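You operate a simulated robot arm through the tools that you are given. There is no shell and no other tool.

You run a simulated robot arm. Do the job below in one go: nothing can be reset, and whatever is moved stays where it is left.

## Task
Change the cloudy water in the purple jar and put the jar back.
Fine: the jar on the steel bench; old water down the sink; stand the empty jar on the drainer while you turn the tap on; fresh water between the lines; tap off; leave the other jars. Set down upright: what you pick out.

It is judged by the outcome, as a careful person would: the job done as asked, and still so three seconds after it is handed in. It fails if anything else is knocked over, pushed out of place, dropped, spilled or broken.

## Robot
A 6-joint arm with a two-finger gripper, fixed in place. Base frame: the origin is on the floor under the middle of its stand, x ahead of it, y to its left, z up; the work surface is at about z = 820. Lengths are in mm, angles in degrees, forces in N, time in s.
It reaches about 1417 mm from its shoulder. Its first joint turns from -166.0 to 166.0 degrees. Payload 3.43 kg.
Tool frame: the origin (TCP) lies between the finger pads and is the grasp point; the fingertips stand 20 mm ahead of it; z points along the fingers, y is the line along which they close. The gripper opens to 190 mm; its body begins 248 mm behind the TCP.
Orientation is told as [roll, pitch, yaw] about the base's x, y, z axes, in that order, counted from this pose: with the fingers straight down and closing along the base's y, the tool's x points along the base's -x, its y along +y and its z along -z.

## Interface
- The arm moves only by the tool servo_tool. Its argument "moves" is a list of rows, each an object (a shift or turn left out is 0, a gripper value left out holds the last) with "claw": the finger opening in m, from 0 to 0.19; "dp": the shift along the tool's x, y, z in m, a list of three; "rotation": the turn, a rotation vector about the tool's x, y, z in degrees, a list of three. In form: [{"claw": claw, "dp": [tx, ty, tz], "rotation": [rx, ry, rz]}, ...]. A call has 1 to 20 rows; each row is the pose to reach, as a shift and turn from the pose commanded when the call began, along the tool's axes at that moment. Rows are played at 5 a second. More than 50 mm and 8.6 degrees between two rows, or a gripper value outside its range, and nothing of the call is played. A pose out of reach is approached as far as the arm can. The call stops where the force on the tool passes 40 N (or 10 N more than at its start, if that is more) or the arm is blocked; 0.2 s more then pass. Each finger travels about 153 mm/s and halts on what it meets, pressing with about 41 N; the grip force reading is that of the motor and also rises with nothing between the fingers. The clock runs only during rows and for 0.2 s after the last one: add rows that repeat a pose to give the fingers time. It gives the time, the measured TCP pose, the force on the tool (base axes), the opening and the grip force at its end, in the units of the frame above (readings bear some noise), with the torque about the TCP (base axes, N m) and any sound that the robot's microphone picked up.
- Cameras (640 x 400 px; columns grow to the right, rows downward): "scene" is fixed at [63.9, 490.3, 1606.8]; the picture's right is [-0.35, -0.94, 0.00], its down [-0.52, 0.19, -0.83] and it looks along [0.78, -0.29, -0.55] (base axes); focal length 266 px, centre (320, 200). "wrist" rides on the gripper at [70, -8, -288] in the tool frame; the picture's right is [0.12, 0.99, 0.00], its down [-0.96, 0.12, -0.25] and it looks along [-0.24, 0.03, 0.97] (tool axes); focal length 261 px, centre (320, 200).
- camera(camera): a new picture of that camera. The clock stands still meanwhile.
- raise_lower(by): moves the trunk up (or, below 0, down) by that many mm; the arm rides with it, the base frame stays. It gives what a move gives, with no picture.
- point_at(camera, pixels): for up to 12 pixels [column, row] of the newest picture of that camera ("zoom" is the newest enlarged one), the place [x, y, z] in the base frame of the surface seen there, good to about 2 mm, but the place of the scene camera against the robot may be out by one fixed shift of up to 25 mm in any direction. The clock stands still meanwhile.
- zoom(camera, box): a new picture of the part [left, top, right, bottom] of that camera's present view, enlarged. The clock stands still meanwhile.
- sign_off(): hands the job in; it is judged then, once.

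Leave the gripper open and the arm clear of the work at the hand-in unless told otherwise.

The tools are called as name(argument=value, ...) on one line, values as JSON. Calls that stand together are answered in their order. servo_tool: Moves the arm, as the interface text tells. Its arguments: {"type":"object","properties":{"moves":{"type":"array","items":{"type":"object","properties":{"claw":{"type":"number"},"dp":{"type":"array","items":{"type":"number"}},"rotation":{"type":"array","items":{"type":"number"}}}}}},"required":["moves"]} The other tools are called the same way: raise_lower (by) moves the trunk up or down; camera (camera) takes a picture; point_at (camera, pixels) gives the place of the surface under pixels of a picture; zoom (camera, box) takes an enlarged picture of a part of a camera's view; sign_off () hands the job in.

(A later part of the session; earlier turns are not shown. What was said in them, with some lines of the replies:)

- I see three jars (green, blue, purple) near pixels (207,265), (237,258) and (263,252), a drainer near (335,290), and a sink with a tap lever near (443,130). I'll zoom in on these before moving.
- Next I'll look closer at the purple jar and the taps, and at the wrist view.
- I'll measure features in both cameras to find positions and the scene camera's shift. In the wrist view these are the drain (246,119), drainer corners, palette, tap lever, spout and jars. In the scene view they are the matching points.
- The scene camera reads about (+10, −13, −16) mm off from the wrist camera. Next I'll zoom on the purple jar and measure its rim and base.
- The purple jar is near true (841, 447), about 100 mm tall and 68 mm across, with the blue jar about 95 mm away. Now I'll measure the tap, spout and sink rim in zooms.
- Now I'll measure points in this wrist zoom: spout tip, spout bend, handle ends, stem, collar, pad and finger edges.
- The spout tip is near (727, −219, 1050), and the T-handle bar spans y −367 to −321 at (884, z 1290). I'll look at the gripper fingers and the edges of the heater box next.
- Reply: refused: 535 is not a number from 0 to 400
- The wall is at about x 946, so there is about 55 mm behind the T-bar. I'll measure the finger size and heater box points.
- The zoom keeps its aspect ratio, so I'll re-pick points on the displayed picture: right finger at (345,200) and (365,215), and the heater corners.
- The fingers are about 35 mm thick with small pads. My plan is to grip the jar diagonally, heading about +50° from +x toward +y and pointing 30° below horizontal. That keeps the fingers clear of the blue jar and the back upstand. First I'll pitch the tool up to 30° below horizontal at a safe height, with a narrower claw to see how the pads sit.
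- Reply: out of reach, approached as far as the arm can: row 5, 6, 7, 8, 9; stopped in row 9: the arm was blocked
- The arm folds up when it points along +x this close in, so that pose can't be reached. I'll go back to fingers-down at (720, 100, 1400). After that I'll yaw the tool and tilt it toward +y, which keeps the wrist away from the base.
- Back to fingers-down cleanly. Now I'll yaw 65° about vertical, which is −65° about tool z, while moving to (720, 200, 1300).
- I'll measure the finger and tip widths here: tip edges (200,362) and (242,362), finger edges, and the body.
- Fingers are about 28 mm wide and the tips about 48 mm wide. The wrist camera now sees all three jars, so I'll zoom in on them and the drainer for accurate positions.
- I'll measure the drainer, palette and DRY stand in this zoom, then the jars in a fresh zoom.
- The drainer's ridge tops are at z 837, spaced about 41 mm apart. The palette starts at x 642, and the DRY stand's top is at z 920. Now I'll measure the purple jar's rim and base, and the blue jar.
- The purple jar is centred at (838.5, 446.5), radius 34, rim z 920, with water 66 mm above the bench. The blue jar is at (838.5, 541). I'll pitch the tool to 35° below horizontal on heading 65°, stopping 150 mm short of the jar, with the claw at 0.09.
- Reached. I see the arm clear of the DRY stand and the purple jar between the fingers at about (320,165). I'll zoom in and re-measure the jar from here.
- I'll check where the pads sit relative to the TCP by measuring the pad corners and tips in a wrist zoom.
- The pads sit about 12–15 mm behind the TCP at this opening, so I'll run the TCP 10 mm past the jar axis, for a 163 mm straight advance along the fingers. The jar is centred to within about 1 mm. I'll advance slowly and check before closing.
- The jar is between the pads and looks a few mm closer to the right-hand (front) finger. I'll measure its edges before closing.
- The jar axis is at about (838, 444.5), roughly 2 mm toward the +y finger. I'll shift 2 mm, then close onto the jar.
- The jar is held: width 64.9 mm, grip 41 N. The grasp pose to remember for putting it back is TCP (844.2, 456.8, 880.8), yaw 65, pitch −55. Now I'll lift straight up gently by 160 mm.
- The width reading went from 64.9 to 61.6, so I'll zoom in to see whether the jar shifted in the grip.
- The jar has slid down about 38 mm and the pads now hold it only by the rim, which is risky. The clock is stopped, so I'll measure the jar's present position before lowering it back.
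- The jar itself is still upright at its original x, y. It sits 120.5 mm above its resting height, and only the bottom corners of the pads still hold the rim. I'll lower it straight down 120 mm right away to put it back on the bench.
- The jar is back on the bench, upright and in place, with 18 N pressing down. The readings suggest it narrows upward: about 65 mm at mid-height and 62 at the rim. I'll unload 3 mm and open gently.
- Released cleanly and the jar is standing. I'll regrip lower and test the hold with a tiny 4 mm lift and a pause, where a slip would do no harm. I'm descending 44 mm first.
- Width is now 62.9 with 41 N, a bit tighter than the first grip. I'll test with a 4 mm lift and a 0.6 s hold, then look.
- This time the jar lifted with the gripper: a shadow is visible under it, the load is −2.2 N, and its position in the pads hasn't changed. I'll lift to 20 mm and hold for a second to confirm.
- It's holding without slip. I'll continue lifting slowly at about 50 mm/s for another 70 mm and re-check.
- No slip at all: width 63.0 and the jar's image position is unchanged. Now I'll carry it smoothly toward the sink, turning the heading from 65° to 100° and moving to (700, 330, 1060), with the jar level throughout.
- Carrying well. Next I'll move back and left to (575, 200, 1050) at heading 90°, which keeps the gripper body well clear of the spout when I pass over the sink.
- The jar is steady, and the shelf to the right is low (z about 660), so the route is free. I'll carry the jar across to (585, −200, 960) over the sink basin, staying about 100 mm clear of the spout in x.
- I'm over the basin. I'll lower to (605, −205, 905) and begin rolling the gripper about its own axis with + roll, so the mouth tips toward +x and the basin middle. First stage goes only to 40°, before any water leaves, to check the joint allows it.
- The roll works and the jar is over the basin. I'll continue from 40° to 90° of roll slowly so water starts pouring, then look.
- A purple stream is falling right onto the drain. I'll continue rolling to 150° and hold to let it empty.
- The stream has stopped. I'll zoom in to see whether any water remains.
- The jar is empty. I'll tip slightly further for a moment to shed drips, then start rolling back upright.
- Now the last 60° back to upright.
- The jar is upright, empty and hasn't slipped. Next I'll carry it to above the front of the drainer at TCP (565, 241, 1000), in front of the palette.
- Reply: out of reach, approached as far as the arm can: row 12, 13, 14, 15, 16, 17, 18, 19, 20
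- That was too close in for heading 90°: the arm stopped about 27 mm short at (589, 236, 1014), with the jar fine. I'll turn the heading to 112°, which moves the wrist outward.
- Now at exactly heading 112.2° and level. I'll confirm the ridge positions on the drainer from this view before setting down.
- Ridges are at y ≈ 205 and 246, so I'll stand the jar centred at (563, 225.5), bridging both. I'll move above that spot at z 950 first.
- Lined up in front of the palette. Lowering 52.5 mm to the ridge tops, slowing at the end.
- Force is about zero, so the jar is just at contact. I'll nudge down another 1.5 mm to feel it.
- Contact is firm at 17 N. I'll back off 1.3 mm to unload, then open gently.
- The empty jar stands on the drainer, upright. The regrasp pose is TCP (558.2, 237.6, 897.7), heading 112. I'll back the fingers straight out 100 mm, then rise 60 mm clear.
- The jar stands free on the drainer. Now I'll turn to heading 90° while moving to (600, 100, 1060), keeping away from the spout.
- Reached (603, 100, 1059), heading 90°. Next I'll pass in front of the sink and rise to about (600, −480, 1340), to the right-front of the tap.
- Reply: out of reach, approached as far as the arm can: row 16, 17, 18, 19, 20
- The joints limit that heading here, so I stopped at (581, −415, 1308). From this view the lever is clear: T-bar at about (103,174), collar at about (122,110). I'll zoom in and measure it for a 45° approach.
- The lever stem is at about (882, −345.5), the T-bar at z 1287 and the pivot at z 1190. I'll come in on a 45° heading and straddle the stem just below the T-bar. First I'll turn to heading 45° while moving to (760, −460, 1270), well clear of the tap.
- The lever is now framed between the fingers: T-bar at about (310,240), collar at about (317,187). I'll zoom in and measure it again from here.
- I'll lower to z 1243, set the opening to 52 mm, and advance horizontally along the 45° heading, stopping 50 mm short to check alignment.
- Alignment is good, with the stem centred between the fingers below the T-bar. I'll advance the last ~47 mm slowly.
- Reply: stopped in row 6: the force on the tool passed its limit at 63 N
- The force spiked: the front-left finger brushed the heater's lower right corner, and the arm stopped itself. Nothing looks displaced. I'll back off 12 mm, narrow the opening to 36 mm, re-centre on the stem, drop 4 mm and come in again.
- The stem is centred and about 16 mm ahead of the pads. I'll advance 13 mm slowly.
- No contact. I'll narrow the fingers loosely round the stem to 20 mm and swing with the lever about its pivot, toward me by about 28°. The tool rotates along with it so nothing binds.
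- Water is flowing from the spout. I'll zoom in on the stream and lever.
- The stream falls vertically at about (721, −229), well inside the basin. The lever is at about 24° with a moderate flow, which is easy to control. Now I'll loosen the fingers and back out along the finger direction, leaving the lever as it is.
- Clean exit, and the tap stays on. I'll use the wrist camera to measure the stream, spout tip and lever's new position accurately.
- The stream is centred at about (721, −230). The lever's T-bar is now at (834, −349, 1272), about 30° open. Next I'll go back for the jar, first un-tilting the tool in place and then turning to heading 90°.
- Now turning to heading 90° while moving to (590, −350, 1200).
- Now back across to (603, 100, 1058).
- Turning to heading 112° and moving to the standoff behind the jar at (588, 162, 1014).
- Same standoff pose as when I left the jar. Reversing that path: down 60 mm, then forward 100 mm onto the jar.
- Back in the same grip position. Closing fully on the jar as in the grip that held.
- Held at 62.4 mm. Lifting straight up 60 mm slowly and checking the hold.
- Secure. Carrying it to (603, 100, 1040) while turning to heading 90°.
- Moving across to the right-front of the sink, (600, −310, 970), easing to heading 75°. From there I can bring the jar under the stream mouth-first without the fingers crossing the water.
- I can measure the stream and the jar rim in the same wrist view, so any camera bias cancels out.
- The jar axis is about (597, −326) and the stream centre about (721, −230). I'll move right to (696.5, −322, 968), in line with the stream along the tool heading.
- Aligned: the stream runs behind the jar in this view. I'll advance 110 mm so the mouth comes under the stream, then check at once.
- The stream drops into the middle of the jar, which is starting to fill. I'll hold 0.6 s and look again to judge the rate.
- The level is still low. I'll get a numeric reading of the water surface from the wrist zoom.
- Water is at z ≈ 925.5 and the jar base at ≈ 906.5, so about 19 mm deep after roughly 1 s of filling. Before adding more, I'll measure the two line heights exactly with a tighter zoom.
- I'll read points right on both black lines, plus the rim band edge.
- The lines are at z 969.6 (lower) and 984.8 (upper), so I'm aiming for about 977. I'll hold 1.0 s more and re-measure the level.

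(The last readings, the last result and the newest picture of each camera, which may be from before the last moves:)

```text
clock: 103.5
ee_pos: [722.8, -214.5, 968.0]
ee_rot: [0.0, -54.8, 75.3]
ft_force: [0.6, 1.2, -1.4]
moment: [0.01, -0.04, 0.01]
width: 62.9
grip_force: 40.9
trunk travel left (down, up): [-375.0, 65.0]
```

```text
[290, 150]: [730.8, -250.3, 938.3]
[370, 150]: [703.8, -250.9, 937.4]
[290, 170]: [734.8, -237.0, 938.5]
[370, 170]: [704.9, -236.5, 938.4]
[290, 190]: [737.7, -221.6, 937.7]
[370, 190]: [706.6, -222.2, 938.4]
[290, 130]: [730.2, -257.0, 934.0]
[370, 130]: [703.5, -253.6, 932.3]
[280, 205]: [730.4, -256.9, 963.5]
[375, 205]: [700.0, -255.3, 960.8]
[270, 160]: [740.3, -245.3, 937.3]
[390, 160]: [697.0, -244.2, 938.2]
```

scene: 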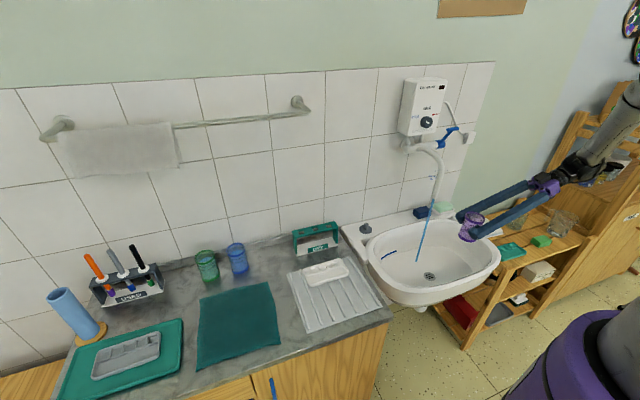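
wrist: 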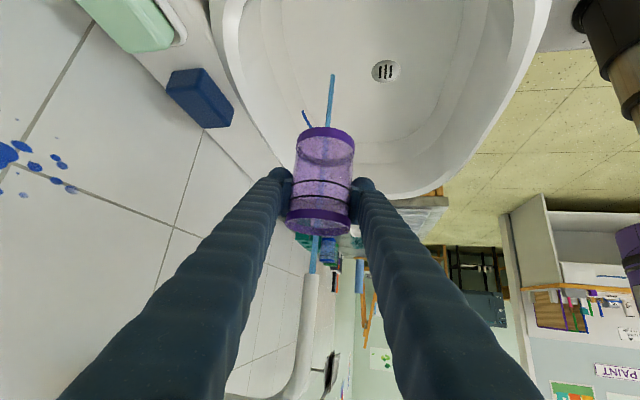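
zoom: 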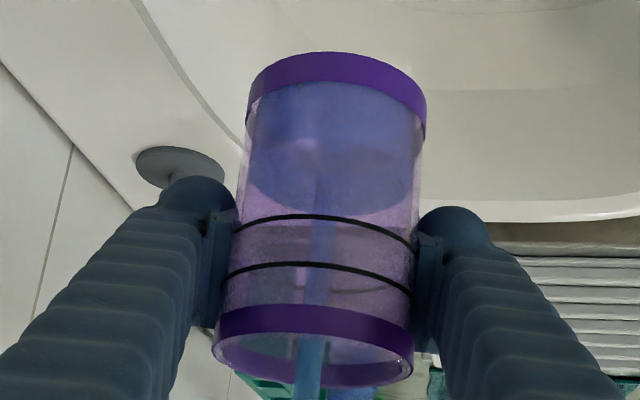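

The level is now 938, rising 12.5 mm/s. I'll hold 2.2 s more, which should give about 965, then measure again.

servo_tool(moves=[{"claw": 0.0}, {"claw": 0.0}, {"claw": 0.0}, {"claw": 0.0}, {"claw": 0.0}, {"claw": 0.0}, {"claw": 0.0}, {"claw": 0.0}, {"claw": 0.0}, {"claw": 0.0}])

zoom(camera="wrist", box=[270, 110, 370, 240])

point_at(camera="zoom", pixels=[[290, 190], [370, 190], [290, 210], [370, 210], [290, 230], [370, 230], [290, 245], [370, 245], [270, 220], [390, 225], [290, 255], [330, 60]])

```text
clock: 105.7
ee_pos: [722.9, -214.9, 965.3]
ee_rot: [0.0, -54.7, 75.3]
ft_force: [0.4, 0.2, -1.8]
moment: [0.05, -0.02, -0.01]
width: 62.8
grip_force: 41.0
trunk travel left (down, up): [-375.0, 65.0]
```

```text
3.08 times, centred on (320, 175) of wrist
```

zoom: 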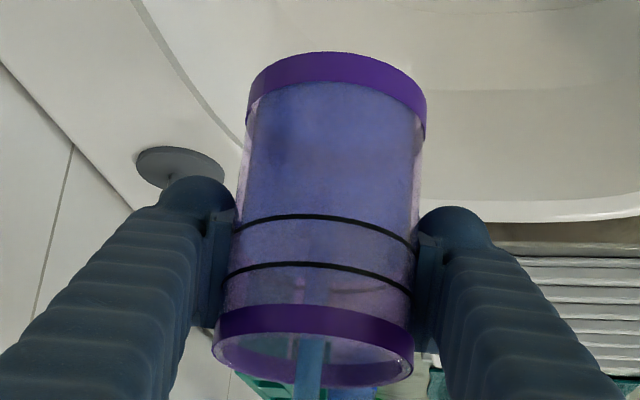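

```text
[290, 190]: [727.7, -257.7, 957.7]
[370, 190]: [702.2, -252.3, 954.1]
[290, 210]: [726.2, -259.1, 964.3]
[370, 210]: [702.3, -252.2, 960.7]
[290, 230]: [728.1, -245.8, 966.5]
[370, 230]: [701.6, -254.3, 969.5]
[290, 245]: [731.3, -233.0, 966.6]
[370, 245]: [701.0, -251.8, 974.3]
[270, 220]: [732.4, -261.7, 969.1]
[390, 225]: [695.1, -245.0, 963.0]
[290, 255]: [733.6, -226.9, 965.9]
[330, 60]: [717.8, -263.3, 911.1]
```

Level is 966.5, 3 mm below the lower line. I need about 10 mm more, or 0.85 s. I'll hold two more rows and then withdraw smoothly; the jar stays under the stream for about the first 28 mm of that.

servo_tool(moves=[{"claw": 0.0}, {"claw": 0.0}, {"dp": [0.0046, 0, -0.0066]}, {"dp": [0.0161, 0, -0.0229]}, {"dp": [0.0321, 0, -0.0459]}, {"dp": [0.0493, 0, -0.0705]}, {"dp": [0.0619, 0, -0.0885]}, {"dp": [0.0654, 0, -0.0934]}, {"dp": [0.0654, 0, -0.0934]}])

zoom(camera="wrist", box=[270, 110, 370, 240])

point_at(camera="zoom", pixels=[[290, 230], [340, 230], [290, 245], [340, 245], [290, 255], [340, 255], [310, 285], [340, 285], [310, 240], [260, 217], [310, 214], [310, 264]])

```text
clock: 107.7
ee_pos: [695.9, -323.6, 968.1]
ee_rot: [0.0, -54.8, 75.2]
ft_force: [0.6, -0.7, -1.8]
moment: [0.02, -0.04, -0.02]
width: 62.9
grip_force: 40.9
trunk travel left (down, up): [-375.0, 65.0]
```

```text
3.08 times, centred on (320, 175) of wrist
```

zoom: 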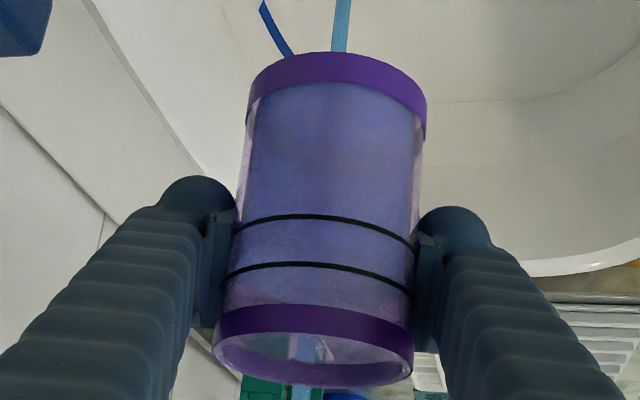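

```text
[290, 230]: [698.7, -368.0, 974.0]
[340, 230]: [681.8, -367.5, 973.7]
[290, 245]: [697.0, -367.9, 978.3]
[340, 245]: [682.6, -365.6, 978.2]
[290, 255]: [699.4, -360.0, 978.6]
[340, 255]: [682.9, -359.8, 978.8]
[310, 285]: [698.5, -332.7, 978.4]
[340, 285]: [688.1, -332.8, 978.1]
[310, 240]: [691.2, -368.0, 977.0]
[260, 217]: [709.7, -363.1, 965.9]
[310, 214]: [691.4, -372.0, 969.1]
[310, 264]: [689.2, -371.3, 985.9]
```

The water surface is at 978.4, between the lower line at 969.3 and the upper at 985.5. Now I'll carry it back, starting with a gentle move left to (600, −312, 975), away from the stream.

servo_tool(moves=[{"dp": [0.0001, 0.0038, -0.0006]}, {"dp": [0.0003, 0.0134, -0.0021]}, {"dp": [0.0006, 0.0268, -0.0042]}, {"dp": [0.0009, 0.0421, -0.0066]}, {"dp": [0.0011, 0.0574, -0.0089]}, {"dp": [0.0014, 0.0727, -0.0113]}, {"dp": [0.0017, 0.0852, -0.0133]}, {"dp": [0.0018, 0.0928, -0.0145]}, {"dp": [0.0019, 0.0957, -0.0149]}, {"dp": [0.0019, 0.0957, -0.0149]}])

zoom(camera="wrist", box=[220, 90, 420, 250])

```text
clock: 109.9
ee_pos: [599.6, -313.3, 974.4]
ee_rot: [-0.1, -54.7, 75.3]
ft_force: [0.4, -0.5, -2.8]
moment: [0.02, -0.04, 0.0]
width: 63.0
grip_force: 41.1
trunk travel left (down, up): [-375.0, 65.0]
```

```text
2.50 times, centred on (320, 170) of wrist
```

zoom: 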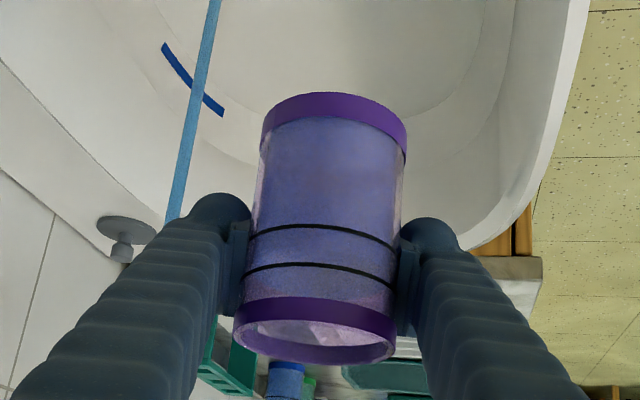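

Level and steady. Next leg is to (600, 120, 1045), easing back to heading 90°.

servo_tool(moves=[{"dp": [-0.003, 0.0011, 0.003], "rotation": [-0.12, 0, -0.08]}, {"dp": [-0.0104, 0.0038, 0.0106], "rotation": [-0.42, 0, -0.3]}, {"dp": [-0.0224, 0.0082, 0.0227], "rotation": [-0.9, 0, -0.63]}, {"dp": [-0.0373, 0.0137, 0.0379], "rotation": [-1.51, 0, -1.05]}, {"dp": [-0.0552, 0.0203, 0.056], "rotation": [-2.23, 0, -1.56]}, {"dp": [-0.0746, 0.0274, 0.0757], "rotation": [-3.01, 0, -2.11]}, {"dp": [-0.0955, 0.0351, 0.0969], "rotation": [-3.85, 0, -2.7]}, {"dp": [-0.1163, 0.0427, 0.1181], "rotation": [-4.7, 0, -3.29]}, {"dp": [-0.1387, 0.051, 0.1408], "rotation": [-5.6, 0, -3.92]}, {"dp": [-0.1611, 0.0592, 0.1636], "rotation": [-6.5, 0, -4.55]}, {"dp": [-0.1835, 0.0674, 0.1863], "rotation": [-7.4, 0, -5.18]}, {"dp": [-0.2043, 0.0751, 0.2075], "rotation": [-8.25, 0, -5.77]}, {"dp": [-0.2252, 0.0827, 0.2287], "rotation": [-9.09, 0, -6.36]}, {"dp": [-0.2446, 0.0899, 0.2484], "rotation": [-9.87, 0, -6.91]}, {"dp": [-0.261, 0.0959, 0.265], "rotation": [-10.54, 0, -7.38]}, {"dp": [-0.2744, 0.1008, 0.2787], "rotation": [-11.08, 0, -7.76]}, {"dp": [-0.2849, 0.1047, 0.2893], "rotation": [-11.5, 0, -8.05]}, {"dp": [-0.2923, 0.1074, 0.2968], "rotation": [-11.8, 0, -8.26]}, {"dp": [-0.2968, 0.1091, 0.3014], "rotation": [-11.98, 0, -8.39]}, {"dp": [-0.2983, 0.1096, 0.3029], "rotation": [-12.04, 0, -8.43]}])

zoom(camera="wrist", box=[220, 90, 420, 250])

```text
clock: 114.1
ee_pos: [598.9, 119.7, 1043.7]
ee_rot: [-0.1, -54.8, 89.9]
ft_force: [-0.4, 0.6, -2.1]
moment: [0.06, 0.03, 0.03]
width: 62.7
grip_force: 41.2
trunk travel left (down, up): [-375.0, 65.0]
```

```text
2.50 times, centred on (320, 170) of wrist
```

zoom: 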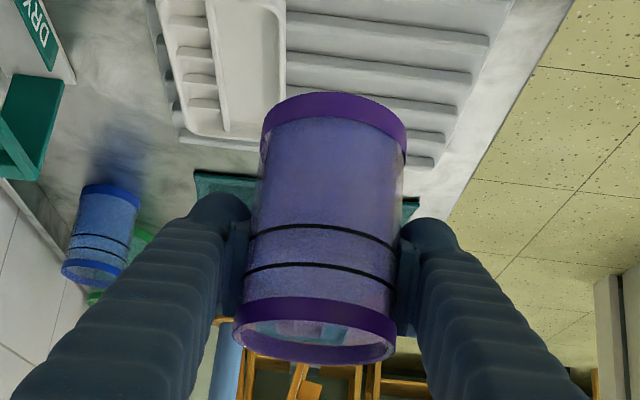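

Steady. Next: to (700, 330, 1060), heading 100°.

servo_tool(moves=[{"dp": [-0.0027, -0.002, 0.0033], "rotation": [-0.16, 0, -0.11]}, {"dp": [-0.0107, -0.0081, 0.013], "rotation": [-0.66, 0, -0.46]}, {"dp": [-0.0227, -0.0172, 0.0277], "rotation": [-1.39, 0, -0.98]}, {"dp": [-0.0374, -0.0283, 0.0456], "rotation": [-2.29, 0, -1.61]}, {"dp": [-0.0534, -0.0404, 0.0652], "rotation": [-3.28, 0, -2.3]}, {"dp": [-0.0695, -0.0525, 0.0847], "rotation": [-4.26, 0, -2.98]}, {"dp": [-0.0855, -0.0646, 0.1043], "rotation": [-5.24, 0, -3.67]}, {"dp": [-0.1002, -0.0758, 0.1222], "rotation": [-6.14, 0, -4.3]}, {"dp": [-0.1136, -0.0859, 0.1385], "rotation": [-6.96, 0, -4.88]}, {"dp": [-0.1242, -0.0939, 0.1515], "rotation": [-7.62, 0, -5.34]}, {"dp": [-0.1309, -0.099, 0.1596], "rotation": [-8.03, 0, -5.63]}, {"dp": [-0.1336, -0.101, 0.1629], "rotation": [-8.19, 0, -5.74]}, {"dp": [-0.1336, -0.101, 0.1629], "rotation": [-8.19, 0, -5.74]}])

```text
clock: 116.9
ee_pos: [700.8, 330.9, 1059.9]
ee_rot: [0.0, -54.8, 100.0]
ft_force: [0.8, -0.6, -2.1]
moment: [0.06, 0.03, -0.01]
width: 63.0
grip_force: 40.4
trunk travel left (down, up): [-375.0, 65.0]
```

Next: to above the original spot, TCP (843.9, 456.9, 975), heading 65°.

servo_tool(moves=[{"dp": [0.0003, -0.0033, 0.0026], "rotation": [0.57, 0, 0.4]}, {"dp": [0.001, -0.013, 0.0104], "rotation": [2.29, 0, 1.61]}, {"dp": [0.0021, -0.0277, 0.0221], "rotation": [4.87, 0, 3.41]}, {"dp": [0.0035, -0.0456, 0.0364], "rotation": [8.03, 0, 5.62]}, {"dp": [0.005, -0.0651, 0.052], "rotation": [11.47, 0, 8.03]}, {"dp": [0.0066, -0.0847, 0.0676], "rotation": [14.91, 0, 10.44]}, {"dp": [0.0081, -0.1042, 0.0832], "rotation": [18.35, 0, 12.85]}, {"dp": [0.0095, -0.1221, 0.0975], "rotation": [21.5, 0, 15.06]}, {"dp": [0.0107, -0.1384, 0.1105], "rotation": [24.37, 0, 17.07]}, {"dp": [0.0117, -0.1514, 0.1209], "rotation": [26.66, 0, 18.67]}, {"dp": [0.0123, -0.1595, 0.1274], "rotation": [28.1, 0, 19.68]}, {"dp": [0.0126, -0.1628, 0.13], "rotation": [28.67, 0, 20.08]}, {"dp": [0.0126, -0.1628, 0.13], "rotation": [28.67, 0, 20.08]}])

zoom(camera="wrist", box=[220, 70, 420, 230])

zoom(camera="scene", box=[190, 180, 350, 290])

```text
clock: 119.7
ee_pos: [843.9, 456.7, 973.2]
ee_rot: [-0.1, -54.7, 65.0]
ft_force: [-0.1, -1.4, -2.3]
moment: [0.04, -0.02, 0.02]
width: 62.7
grip_force: 40.6
trunk travel left (down, up): [-375.0, 65.0]
```

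```text
2.50 times, centred on (320, 150) of wrist
```

zoom: 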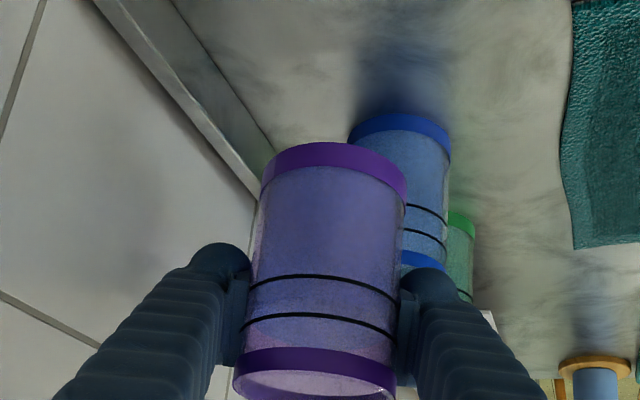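

```text
3.64 times, centred on (270, 235) of scene
```

zoom: 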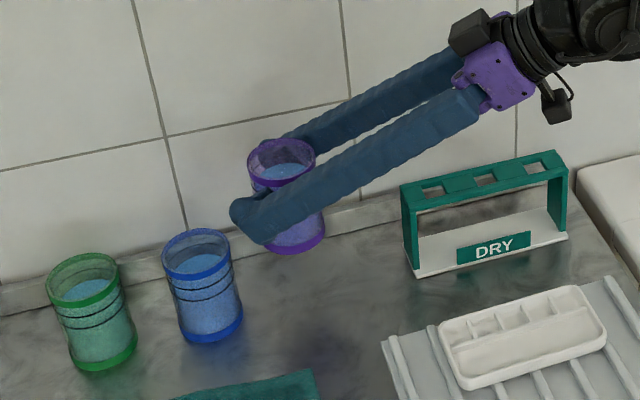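

Directly above its original spot. Lowering 91 mm, slowing at the end.

servo_tool(moves=[{"dp": [0.0066, 0, 0.0046]}, {"dp": [0.0205, 0, 0.0143]}, {"dp": [0.0369, 0, 0.0258]}, {"dp": [0.0524, 0, 0.0367]}, {"dp": [0.0639, 0, 0.0447]}, {"dp": [0.0704, 0, 0.0493]}, {"dp": [0.0733, 0, 0.0513]}, {"dp": [0.0745, 0, 0.0522]}, {"dp": [0.0745, 0, 0.0522]}])

zoom(camera="wrist", box=[220, 70, 420, 230])

```text
clock: 121.7
ee_pos: [842.9, 455.9, 882.1]
ee_rot: [0.0, -54.8, 65.1]
ft_force: [-0.5, -0.4, -2.4]
moment: [0.05, 0.0, 0.0]
width: 62.5
grip_force: 40.8
trunk travel left (down, up): [-375.0, 65.0]
```

```text
2.50 times, centred on (320, 150) of wrist
```

zoom: 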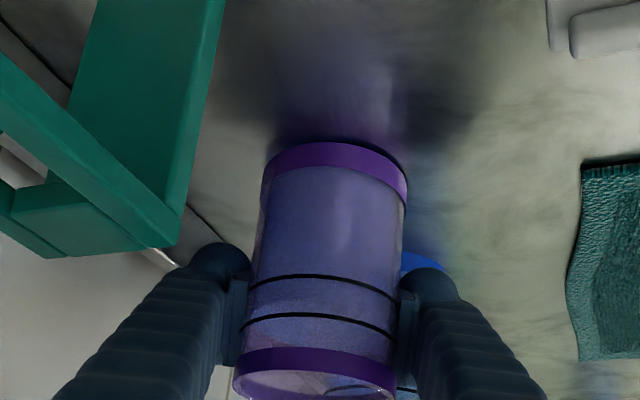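

Still hanging at −2.4 N, a couple of mm above the bench. I'll lower 1 mm at a time to touch.

servo_tool(moves=[{"dp": [0.0008, 0, 0.0006]}, {"dp": [0.0016, 0, 0.0011]}, {"dp": [0.0016, 0, 0.0011]}])

```text
clock: 122.5
ee_pos: [843.7, 456.1, 880.5]
ee_rot: [-0.1, -54.9, 65.1]
ft_force: [-0.1, 1.1, 2.6]
moment: [0.07, 0.19, -0.06]
width: 62.6
grip_force: 40.5
trunk travel left (down, up): [-375.0, 65.0]
```

Contact (+2.6 N). The jar rests on the bench, so I'll open gently.

servo_tool(moves=[{"claw": 0.06}, {"claw": 0.066}, {"claw": 0.072}, {"claw": 0.08}, {"claw": 0.09}, {"claw": 0.09}])

zoom(camera="wrist", box=[220, 70, 420, 230])

zoom(camera="scene", box=[190, 180, 350, 290])

```text
clock: 123.9
ee_pos: [844.3, 456.0, 877.9]
ee_rot: [-0.1, -54.8, 65.2]
ft_force: [-0.4, 1.4, 0.3]
moment: [0.03, 0.02, -0.01]
width: 89.9
grip_force: 0.0
trunk travel left (down, up): [-375.0, 65.0]
```

```text
2.50 times, centred on (320, 150) of wrist
```

zoom: 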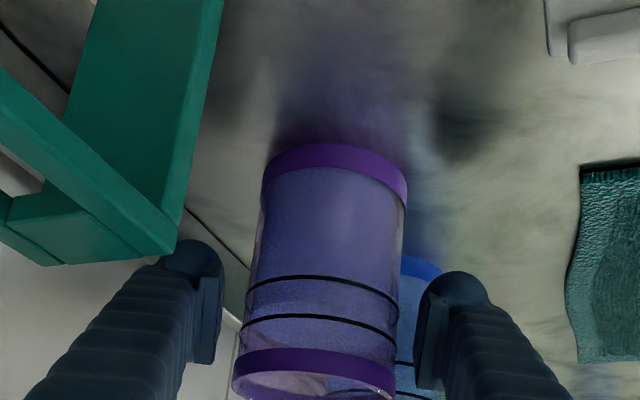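

```text
3.64 times, centred on (270, 235) of scene
```

zoom: 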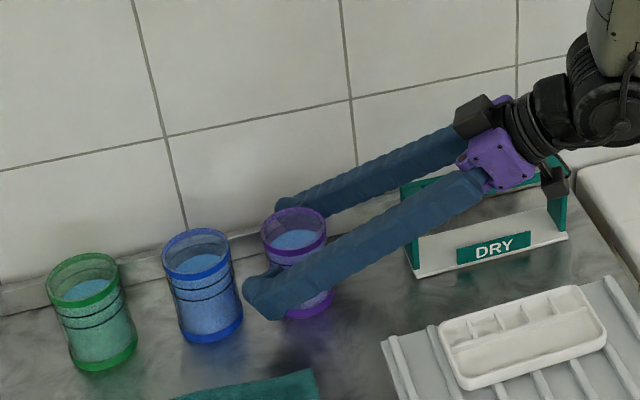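

The jar stands free in its spot with clean water. Backing the fingers straight out 150 mm.

servo_tool(moves=[{"dp": [0, 0, -0.012]}, {"dp": [0, 0, -0.035]}, {"dp": [0, 0, -0.06]}, {"dp": [0, 0, -0.09]}, {"dp": [0, 0, -0.12]}, {"dp": [0, 0, -0.15]}, {"dp": [0, 0, -0.15]}])

zoom(camera="wrist", box=[240, 90, 400, 240])

zoom(camera="scene", box=[190, 200, 300, 290])

```text
clock: 125.5
ee_pos: [793.1, 344.4, 966.6]
ee_rot: [0.0, -54.9, 65.0]
ft_force: [-1.0, 0.3, 0.7]
moment: [0.02, 0.01, 0.04]
width: 90.2
grip_force: 0.1
trunk travel left (down, up): [-375.0, 65.0]
```

```text
2.67 times, centred on (320, 165) of wrist
```

zoom: 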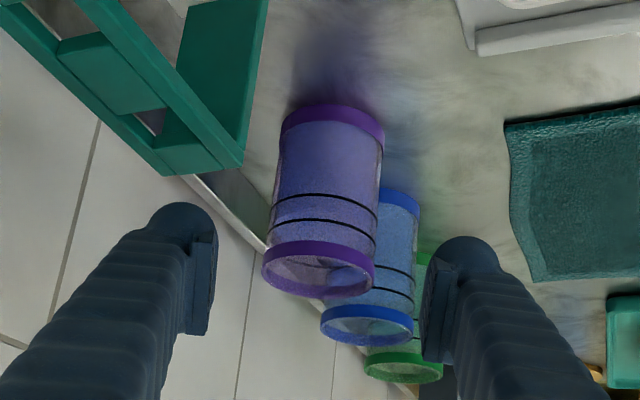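

```text
4.44 times, centred on (245, 245) of scene
```

zoom: 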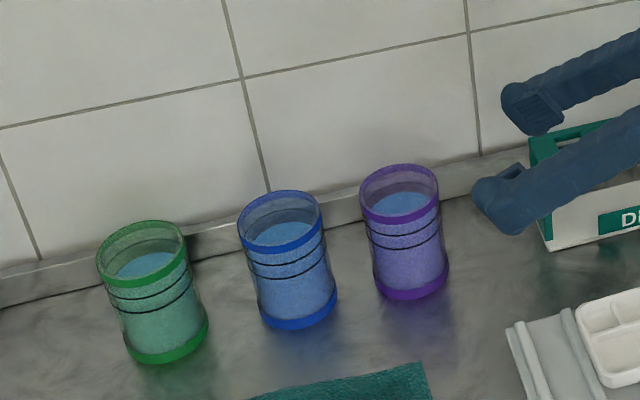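

The jar is back beside the blue one, same place as before, water between the lines. Now to turn the tap off: first to (700, 250, 1060), heading 90°.

servo_tool(moves=[{"dp": [-0.0003, 0.0031, -0.0109], "rotation": [-1.43, 0, -1.0]}, {"dp": [-0.001, 0.0094, -0.0326], "rotation": [-4.3, 0, -3.01]}, {"dp": [-0.0018, 0.0165, -0.0575], "rotation": [-7.58, 0, -5.31]}, {"dp": [-0.0026, 0.0245, -0.0854], "rotation": [-11.26, 0, -7.89]}, {"dp": [-0.0035, 0.0326, -0.1134], "rotation": [-14.95, 0, -10.47]}, {"dp": [-0.0043, 0.0401, -0.1398], "rotation": [-18.43, 0, -12.91]}, {"dp": [-0.0048, 0.0446, -0.1553], "rotation": [-20.48, 0, -14.34]}, {"dp": [-0.0048, 0.0446, -0.1553], "rotation": [-20.48, 0, -14.34]}])

```text
clock: 127.3
ee_pos: [699.7, 252.8, 1060.3]
ee_rot: [0.1, -54.9, 90.0]
ft_force: [-0.2, 0.7, -0.2]
moment: [0.01, 0.01, -0.02]
width: 90.2
grip_force: 0.0
trunk travel left (down, up): [-375.0, 65.0]
```

Now to (600, 60, 1060) and on to (590, −350, 1200), the same clear corridor as before.

servo_tool(moves=[{"dp": [0.0158, 0.0142, -0.0226]}, {"dp": [0.0316, 0.0285, -0.0451]}, {"dp": [0.0474, 0.0427, -0.0677]}, {"dp": [0.0632, 0.057, -0.0902]}, {"dp": [0.079, 0.0712, -0.1128]}, {"dp": [0.0948, 0.0855, -0.1353]}, {"dp": [0.1106, 0.0997, -0.1579]}, {"dp": [0.1199, 0.1005, -0.1899]}, {"dp": [0.1291, 0.1012, -0.2219]}, {"dp": [0.1384, 0.102, -0.2539]}, {"dp": [0.1477, 0.1028, -0.286]}, {"dp": [0.157, 0.1035, -0.318]}, {"dp": [0.1662, 0.1043, -0.35]}, {"dp": [0.1755, 0.1051, -0.382]}, {"dp": [0.1848, 0.1059, -0.414]}, {"dp": [0.194, 0.1066, -0.446]}, {"dp": [0.2033, 0.1074, -0.4781]}, {"dp": [0.2126, 0.1082, -0.5101]}, {"dp": [0.2219, 0.1089, -0.5421]}, {"dp": [0.2311, 0.1097, -0.5741]}])

```text
clock: 131.5
ee_pos: [590.1, -352.5, 1203.7]
ee_rot: [0.0, -54.8, 90.0]
ft_force: [0.1, 0.2, -0.8]
moment: [0.03, -0.04, -0.04]
width: 90.1
grip_force: 0.0
trunk travel left (down, up): [-375.0, 65.0]
```

Turning to heading 45° and going to (744, −428, 1269), claw to 36 mm.

servo_tool(moves=[{"claw": 0.036, "dp": [-0.0005, -0.0077, -0.005], "rotation": [1.84, 0, 1.29]}, {"dp": [-0.0016, -0.0246, -0.016], "rotation": [5.9, 0, 4.13]}, {"dp": [-0.0028, -0.0431, -0.0279], "rotation": [10.32, 0, 7.23]}, {"dp": [-0.004, -0.0616, -0.0399], "rotation": [14.74, 0, 10.32]}, {"dp": [-0.0051, -0.08, -0.0518], "rotation": [19.17, 0, 13.42]}, {"dp": [-0.0063, -0.0985, -0.0638], "rotation": [23.59, 0, 16.52]}, {"dp": [-0.0075, -0.117, -0.0758], "rotation": [28.01, 0, 19.62]}, {"dp": [-0.0087, -0.1354, -0.0877], "rotation": [32.44, 0, 22.71]}, {"dp": [-0.0096, -0.1491, -0.0966], "rotation": [35.7, 0, 25.0]}, {"dp": [-0.0099, -0.1539, -0.0997], "rotation": [36.86, 0, 25.81]}, {"dp": [-0.0099, -0.1539, -0.0997], "rotation": [36.86, 0, 25.81]}])

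camera(camera="wrist")

```text
clock: 133.9
ee_pos: [742.7, -426.6, 1267.5]
ee_rot: [-0.1, -54.9, 45.0]
ft_force: [0.1, 0.6, -1.0]
moment: [-0.02, 0.04, 0.0]
width: 35.9
grip_force: 0.1
trunk travel left (down, up): [-375.0, 65.0]
```

```text
taken
```

wrist: 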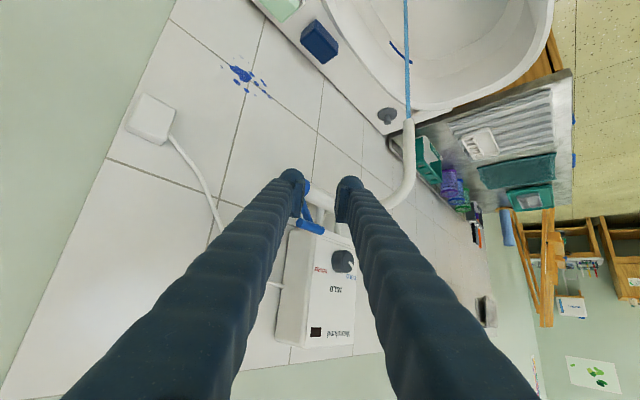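

The lever is just ahead. I'll tilt the tool by the same 28° as when I left it, so I can slide back straddling the stem by the same path.

servo_tool(moves=[{"dp": [-0.0007, -0.0006, 0], "rotation": [2.84, -4.95, -4.06]}, {"dp": [-0.0014, -0.0013, -0.0002], "rotation": [5.68, -9.9, -8.11]}, {"dp": [-0.002, -0.0019, -0.0003], "rotation": [8.52, -14.85, -12.17]}, {"dp": [-0.0027, -0.0025, -0.0004], "rotation": [11.36, -19.8, -16.22]}, {"dp": [-0.0027, -0.0025, -0.0004], "rotation": [11.36, -19.8, -16.22]}])

zoom(camera="wrist", box=[250, 110, 390, 250])

point_at(camera="zoom", pixels=[[320, 100], [315, 150], [320, 200], [310, 240], [300, 250], [340, 265], [325, 180], [318, 220], [290, 245], [350, 275], [300, 95], [340, 110]])

```text
clock: 135.1
ee_pos: [743.6, -426.9, 1270.3]
ee_rot: [-54.9, -65.7, 93.9]
ft_force: [0.4, -0.1, -0.4]
moment: [-0.01, -0.01, -0.02]
width: 36.0
grip_force: 0.0
trunk travel left (down, up): [-375.0, 65.0]
```

```text
2.86 times, centred on (320, 180) of wrist
```

zoom: 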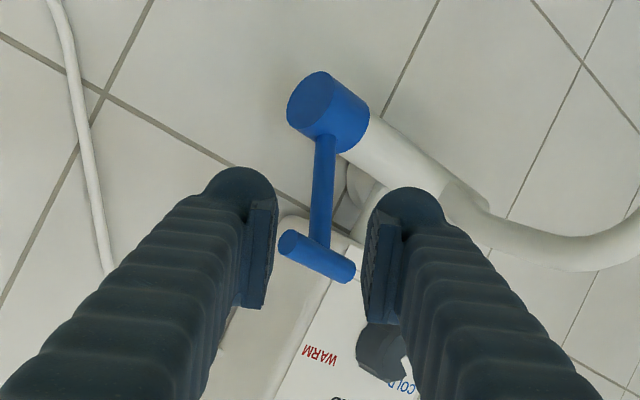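

```text
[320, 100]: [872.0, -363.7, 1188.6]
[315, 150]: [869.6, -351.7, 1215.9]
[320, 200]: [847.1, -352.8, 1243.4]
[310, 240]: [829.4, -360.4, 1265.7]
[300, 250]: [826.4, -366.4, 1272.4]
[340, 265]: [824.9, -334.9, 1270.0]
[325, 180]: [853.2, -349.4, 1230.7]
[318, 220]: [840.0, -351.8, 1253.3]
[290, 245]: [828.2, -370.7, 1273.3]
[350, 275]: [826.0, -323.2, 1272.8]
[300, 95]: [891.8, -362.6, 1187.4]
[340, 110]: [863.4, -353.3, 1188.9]
```

The stem is centred for the straddle. Advancing 150 mm along the fingers, slowly near the end.

servo_tool(moves=[{"dp": [0, 0, 0.025]}, {"dp": [0, 0, 0.055]}, {"dp": [0, 0, 0.085]}, {"dp": [0, 0, 0.11]}, {"dp": [0, 0, 0.13]}, {"dp": [0, 0, 0.143]}, {"dp": [0, 0, 0.15]}, {"dp": [0, 0, 0.15]}])

zoom(camera="wrist", box=[250, 110, 390, 250])

zoom(camera="scene", box=[400, 80, 500, 170])

```text
clock: 136.9
ee_pos: [862.6, -340.5, 1233.6]
ee_rot: [-54.8, -65.8, 93.7]
ft_force: [0.5, 0.3, 0.1]
moment: [0.04, -0.04, 0.01]
width: 35.8
grip_force: 0.1
trunk travel left (down, up): [-375.0, 65.0]
```

```text
2.86 times, centred on (320, 180) of wrist
```

zoom: 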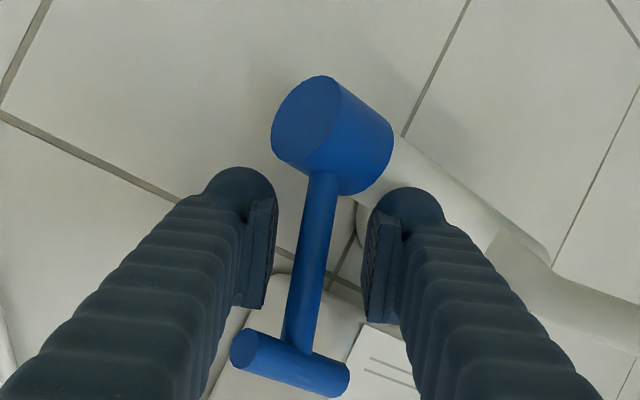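

```text
4.44 times, centred on (450, 125) of scene
```

zoom: 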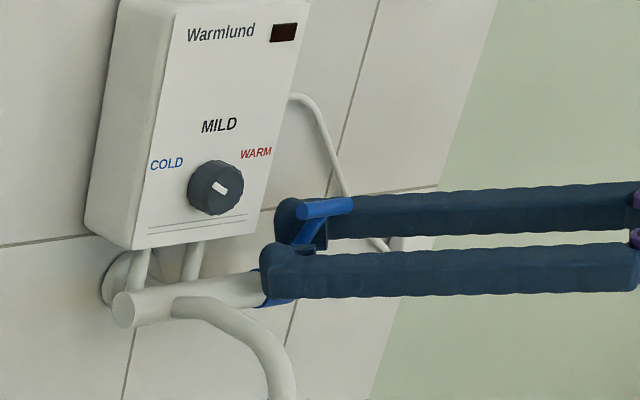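

Straddled with no contact force. I'll close loosely to 14 mm around the stem and swing back toward upright by 24°, then check the water.

servo_tool(moves=[{"claw": 0.02}, {"claw": 0.014}, {"claw": 0.014}, {"dp": [-0.0011, -0.0023, 0.0021], "rotation": [-1.62, 2.83, 2.32]}, {"dp": [-0.0019, -0.0047, 0.0044], "rotation": [-3.24, 5.66, 4.63]}, {"dp": [-0.0026, -0.007, 0.0067], "rotation": [-4.87, 8.49, 6.95]}, {"dp": [-0.003, -0.0092, 0.0091], "rotation": [-6.49, 11.31, 9.27]}, {"dp": [-0.0032, -0.0114, 0.0116], "rotation": [-8.11, 14.14, 11.58]}, {"dp": [-0.0033, -0.0135, 0.0142], "rotation": [-9.73, 16.97, 13.9]}, {"dp": [-0.0033, -0.0135, 0.0142], "rotation": [-9.73, 16.97, 13.9]}])

zoom(camera="wrist", box=[250, 110, 390, 250])

zoom(camera="scene", box=[380, 80, 500, 280])

```text
clock: 139.1
ee_pos: [881.6, -340.6, 1239.1]
ee_rot: [-5.4, -57.5, 49.4]
ft_force: [-0.8, 0.7, 0.3]
moment: [0.01, 0.02, -0.02]
width: 14.7
grip_force: 0.0
trunk travel left (down, up): [-375.0, 65.0]
```

```text
2.86 times, centred on (320, 180) of wrist
```

zoom: 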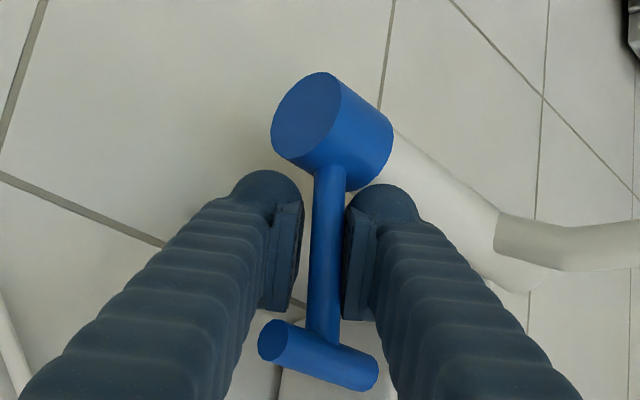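

```text
2.00 times, centred on (440, 180) of scene
```

zoom: 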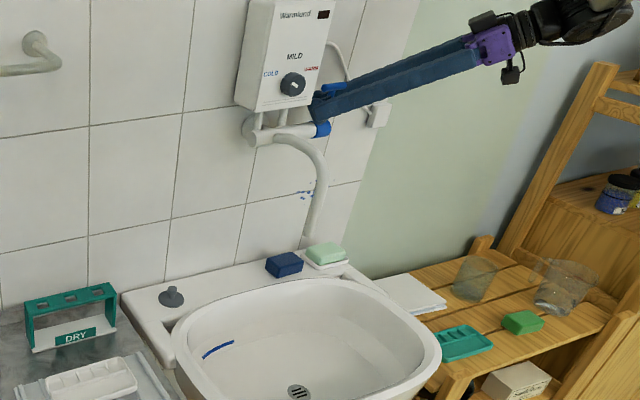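

The stream has stopped. I'll measure the T-bar to see how close the lever is to its original upright position (x ≈ 882, z ≈ 1287).

zoom(camera="wrist", box=[250, 110, 390, 250])

point_at(camera="zoom", pixels=[[268, 340], [300, 350], [340, 362], [365, 372], [325, 200], [325, 250], [325, 300], [300, 130], [280, 345], [320, 356], [330, 180], [270, 348]])

zoom(camera="scene", box=[410, 170, 450, 240])

```text
2.86 times, centred on (320, 180) of wrist
```

zoom: 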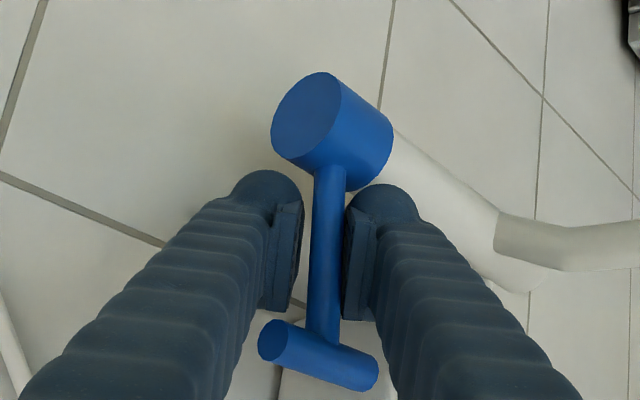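

```text
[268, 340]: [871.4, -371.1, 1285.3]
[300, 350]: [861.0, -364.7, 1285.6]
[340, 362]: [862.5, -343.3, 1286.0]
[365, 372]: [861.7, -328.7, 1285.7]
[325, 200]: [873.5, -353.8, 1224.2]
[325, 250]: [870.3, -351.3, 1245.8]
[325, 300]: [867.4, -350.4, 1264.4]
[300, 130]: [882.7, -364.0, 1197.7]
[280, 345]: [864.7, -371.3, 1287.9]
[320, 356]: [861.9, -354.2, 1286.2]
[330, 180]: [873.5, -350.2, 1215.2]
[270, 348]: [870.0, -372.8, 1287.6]
```

```text
5.71 times, centred on (430, 205) of scene
```

zoom: 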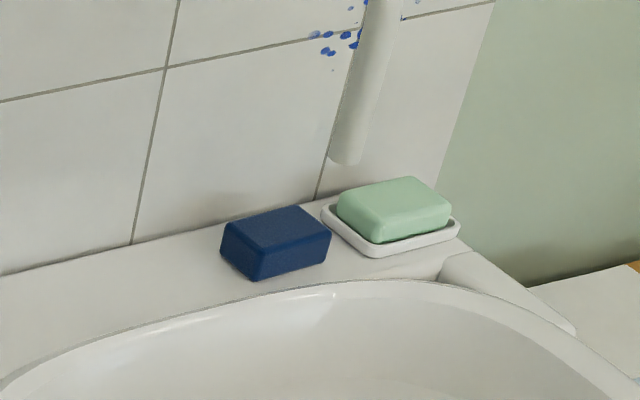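

The bar is at about 7° from upright and the water is off. I'll carry it on gently to its original upright stop, watching the force: first 4° more.

servo_tool(moves=[{"dp": [-0.0006, -0.0012, 0.0011], "rotation": [-0.81, 1.41, 1.16]}, {"dp": [-0.0011, -0.0024, 0.0022], "rotation": [-1.62, 2.83, 2.32]}, {"dp": [-0.0016, -0.0036, 0.0033], "rotation": [-2.43, 4.24, 3.48]}, {"dp": [-0.002, -0.0048, 0.0045], "rotation": [-3.24, 5.66, 4.63]}, {"dp": [-0.002, -0.0048, 0.0045], "rotation": [-3.24, 5.66, 4.63]}])

zoom(camera="wrist", box=[250, 110, 390, 250])

point_at(camera="zoom", pixels=[[300, 350], [340, 362], [365, 372], [320, 356], [280, 345], [325, 250]])

```text
clock: 140.3
ee_pos: [889.6, -341.1, 1238.9]
ee_rot: [4.5, -51.8, 41.4]
ft_force: [0.2, 0.6, 0.1]
moment: [0.0, -0.02, 0.03]
width: 15.0
grip_force: 1.0
trunk travel left (down, up): [-375.0, 65.0]
```

```text
2.86 times, centred on (320, 180) of wrist
```

zoom: 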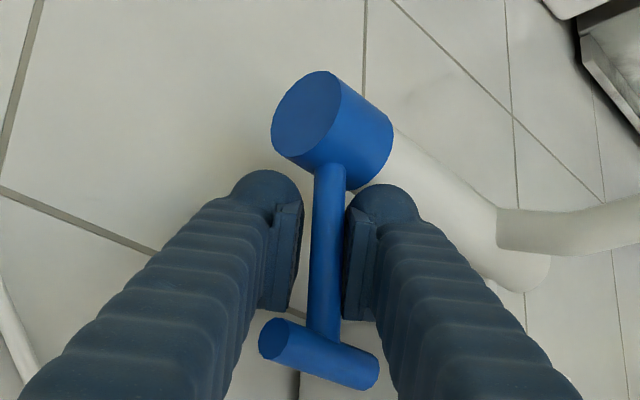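

```text
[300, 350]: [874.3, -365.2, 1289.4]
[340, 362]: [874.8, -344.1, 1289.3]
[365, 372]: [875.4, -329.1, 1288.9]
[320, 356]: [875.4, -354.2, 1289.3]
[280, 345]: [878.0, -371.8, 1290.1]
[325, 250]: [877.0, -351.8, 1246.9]
```

The T-bar front is back at x ≈ 874.8, the same as at the start, so the lever is fully upright. I'll open the fingers and back straight out horizontally.

servo_tool(moves=[{"claw": 0.036}, {"claw": 0.036}, {"dp": [0.0061, 0, -0.0079]}, {"dp": [0.0153, 0, -0.0197]}, {"dp": [0.0276, 0, -0.0355]}, {"dp": [0.046, 0, -0.0592]}, {"dp": [0.0644, 0, -0.0829]}, {"dp": [0.0828, 0, -0.1066]}, {"dp": [0.0981, 0, -0.1264]}, {"dp": [0.0981, 0, -0.1264]}])

camera(camera="wrist")

camera(camera="scene")

```text
clock: 142.5
ee_pos: [774.4, -456.2, 1239.3]
ee_rot: [4.4, -51.9, 41.4]
ft_force: [-0.2, 0.4, -0.3]
moment: [-0.02, 0.01, 0.03]
width: 35.9
grip_force: 0.1
trunk travel left (down, up): [-375.0, 65.0]
```

```text
taken
```

wrist: 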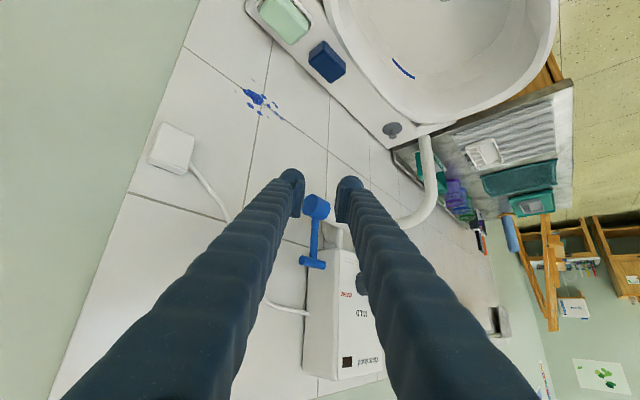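

```text
taken
```

scene: 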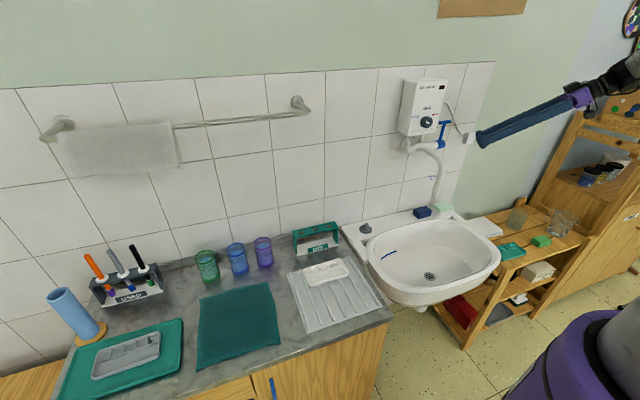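

The tap is off and all jars are in place. I'll check closely: purple jar level, tap spout, lever, palette and drainer.

zoom(camera="scene", box=[190, 225, 286, 285])

point_at(camera="zoom", pixels=[[424, 132], [539, 115], [480, 163], [482, 84], [500, 273], [450, 262], [548, 240], [482, 130], [490, 185], [480, 206], [310, 180], [96, 230]])

zoom(camera="scene", box=[390, 80, 490, 230])

```text
6.67 times, centred on (238, 255) of scene
```

zoom: 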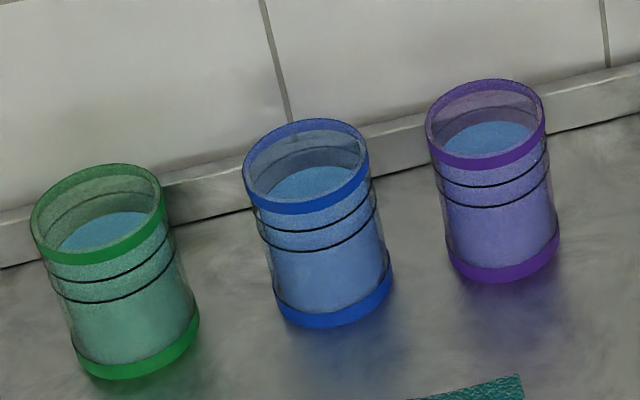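

```text
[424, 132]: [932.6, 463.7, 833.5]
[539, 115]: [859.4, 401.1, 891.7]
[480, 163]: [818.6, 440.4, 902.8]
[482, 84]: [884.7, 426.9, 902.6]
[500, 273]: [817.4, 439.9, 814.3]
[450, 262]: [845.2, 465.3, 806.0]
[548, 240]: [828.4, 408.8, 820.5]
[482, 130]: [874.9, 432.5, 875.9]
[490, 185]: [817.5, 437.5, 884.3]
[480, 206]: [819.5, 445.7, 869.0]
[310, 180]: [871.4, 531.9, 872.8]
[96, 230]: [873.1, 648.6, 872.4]
```

```text
2.67 times, centred on (440, 155) of scene
```

zoom: 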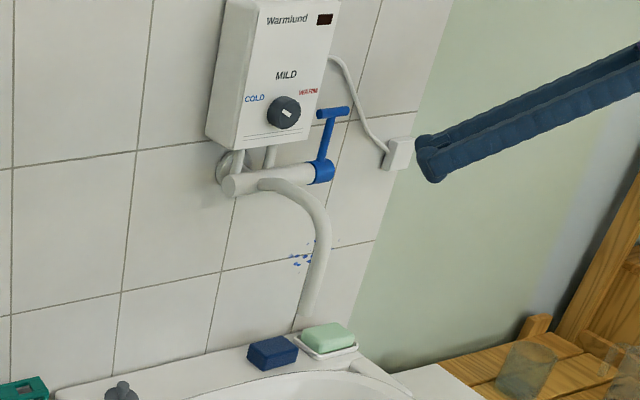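

Everything checks out:
- The purple jar is in its original place.
- Its water surface reads 875.9, between its line marks at about 869 and 884.
- The lever is upright with no drip.

Last, I'll pull the arm well clear and open the gripper.

servo_tool(moves=[{"dp": [0.0044, 0.0005, -0.0219]}, {"dp": [0.0099, 0.001, -0.0493]}, {"dp": [0.0164, 0.0017, -0.0822]}, {"dp": [0.0219, 0.0023, -0.1096]}, {"claw": 0.1, "dp": [0.0219, 0.0023, -0.1096]}, {"claw": 0.16, "dp": [0.0219, 0.0023, -0.1096]}, {"claw": 0.19, "dp": [0.0219, 0.0023, -0.1096]}, {"claw": 0.19, "dp": [0.0219, 0.0023, -0.1096]}])

camera(camera="scene")

camera(camera="wrist")

```text
clock: 144.3
ee_pos: [705.0, -524.8, 1288.9]
ee_rot: [4.3, -51.9, 41.5]
ft_force: [0.7, 0.7, -0.1]
moment: [-0.01, 0.01, 0.01]
width: 189.9
grip_force: 0.0
trunk travel left (down, up): [-375.0, 65.0]
```

```text
taken
```

scene: 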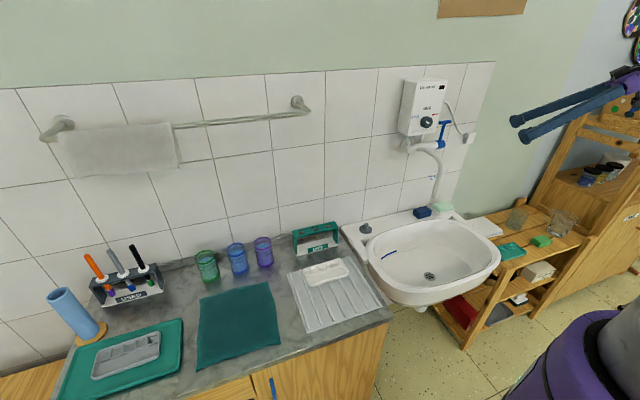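

```text
taken
```

wrist: 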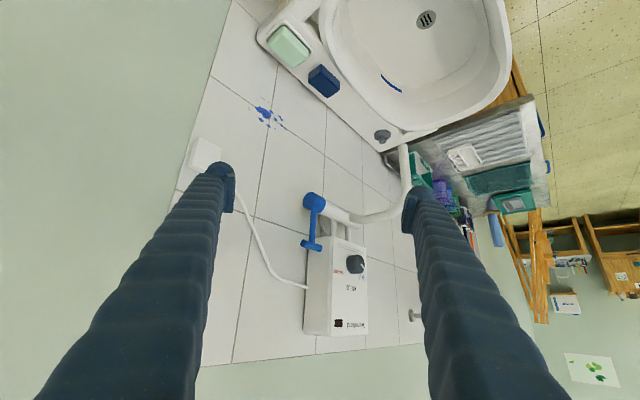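

The arm is clear and the gripper is open. The tap is off, the sink is empty, and the purple jar is back in its place with fresh water between the lines. Nothing else has moved, so I'm handing in.

sign_off()

```text
The job is handed in.
```

The purple jar has fresh water between its lines and is back in its place on the steel bench, upright beside the blue jar. I've handed the job in, but no verdict has come back yet.

- **Water:** the cloudy water went down the sink. The new water is about 9 mm above the lower line and 6–7 mm below the upper one.
- **Jar position:** it stands within about 2–3 mm of where it started. The green and blue jars were not touched.
- **Tap:** the lever is back upright, and no water was running in the last pictures.
- **Arm:** it is clear of the work with the gripper open.

Two things went wrong along the way:

- **Slip on the first lift:** the jar slid about 40 mm down in the grip. I set it back on the bench without a spill and gripped it again.
- **Heater brushed:** while reaching for the tap lever, a finger hit what looked like the heater's lower right corner. The force spiked to 63 N and the arm stopped itself. I saw no damage or shift afterwards.
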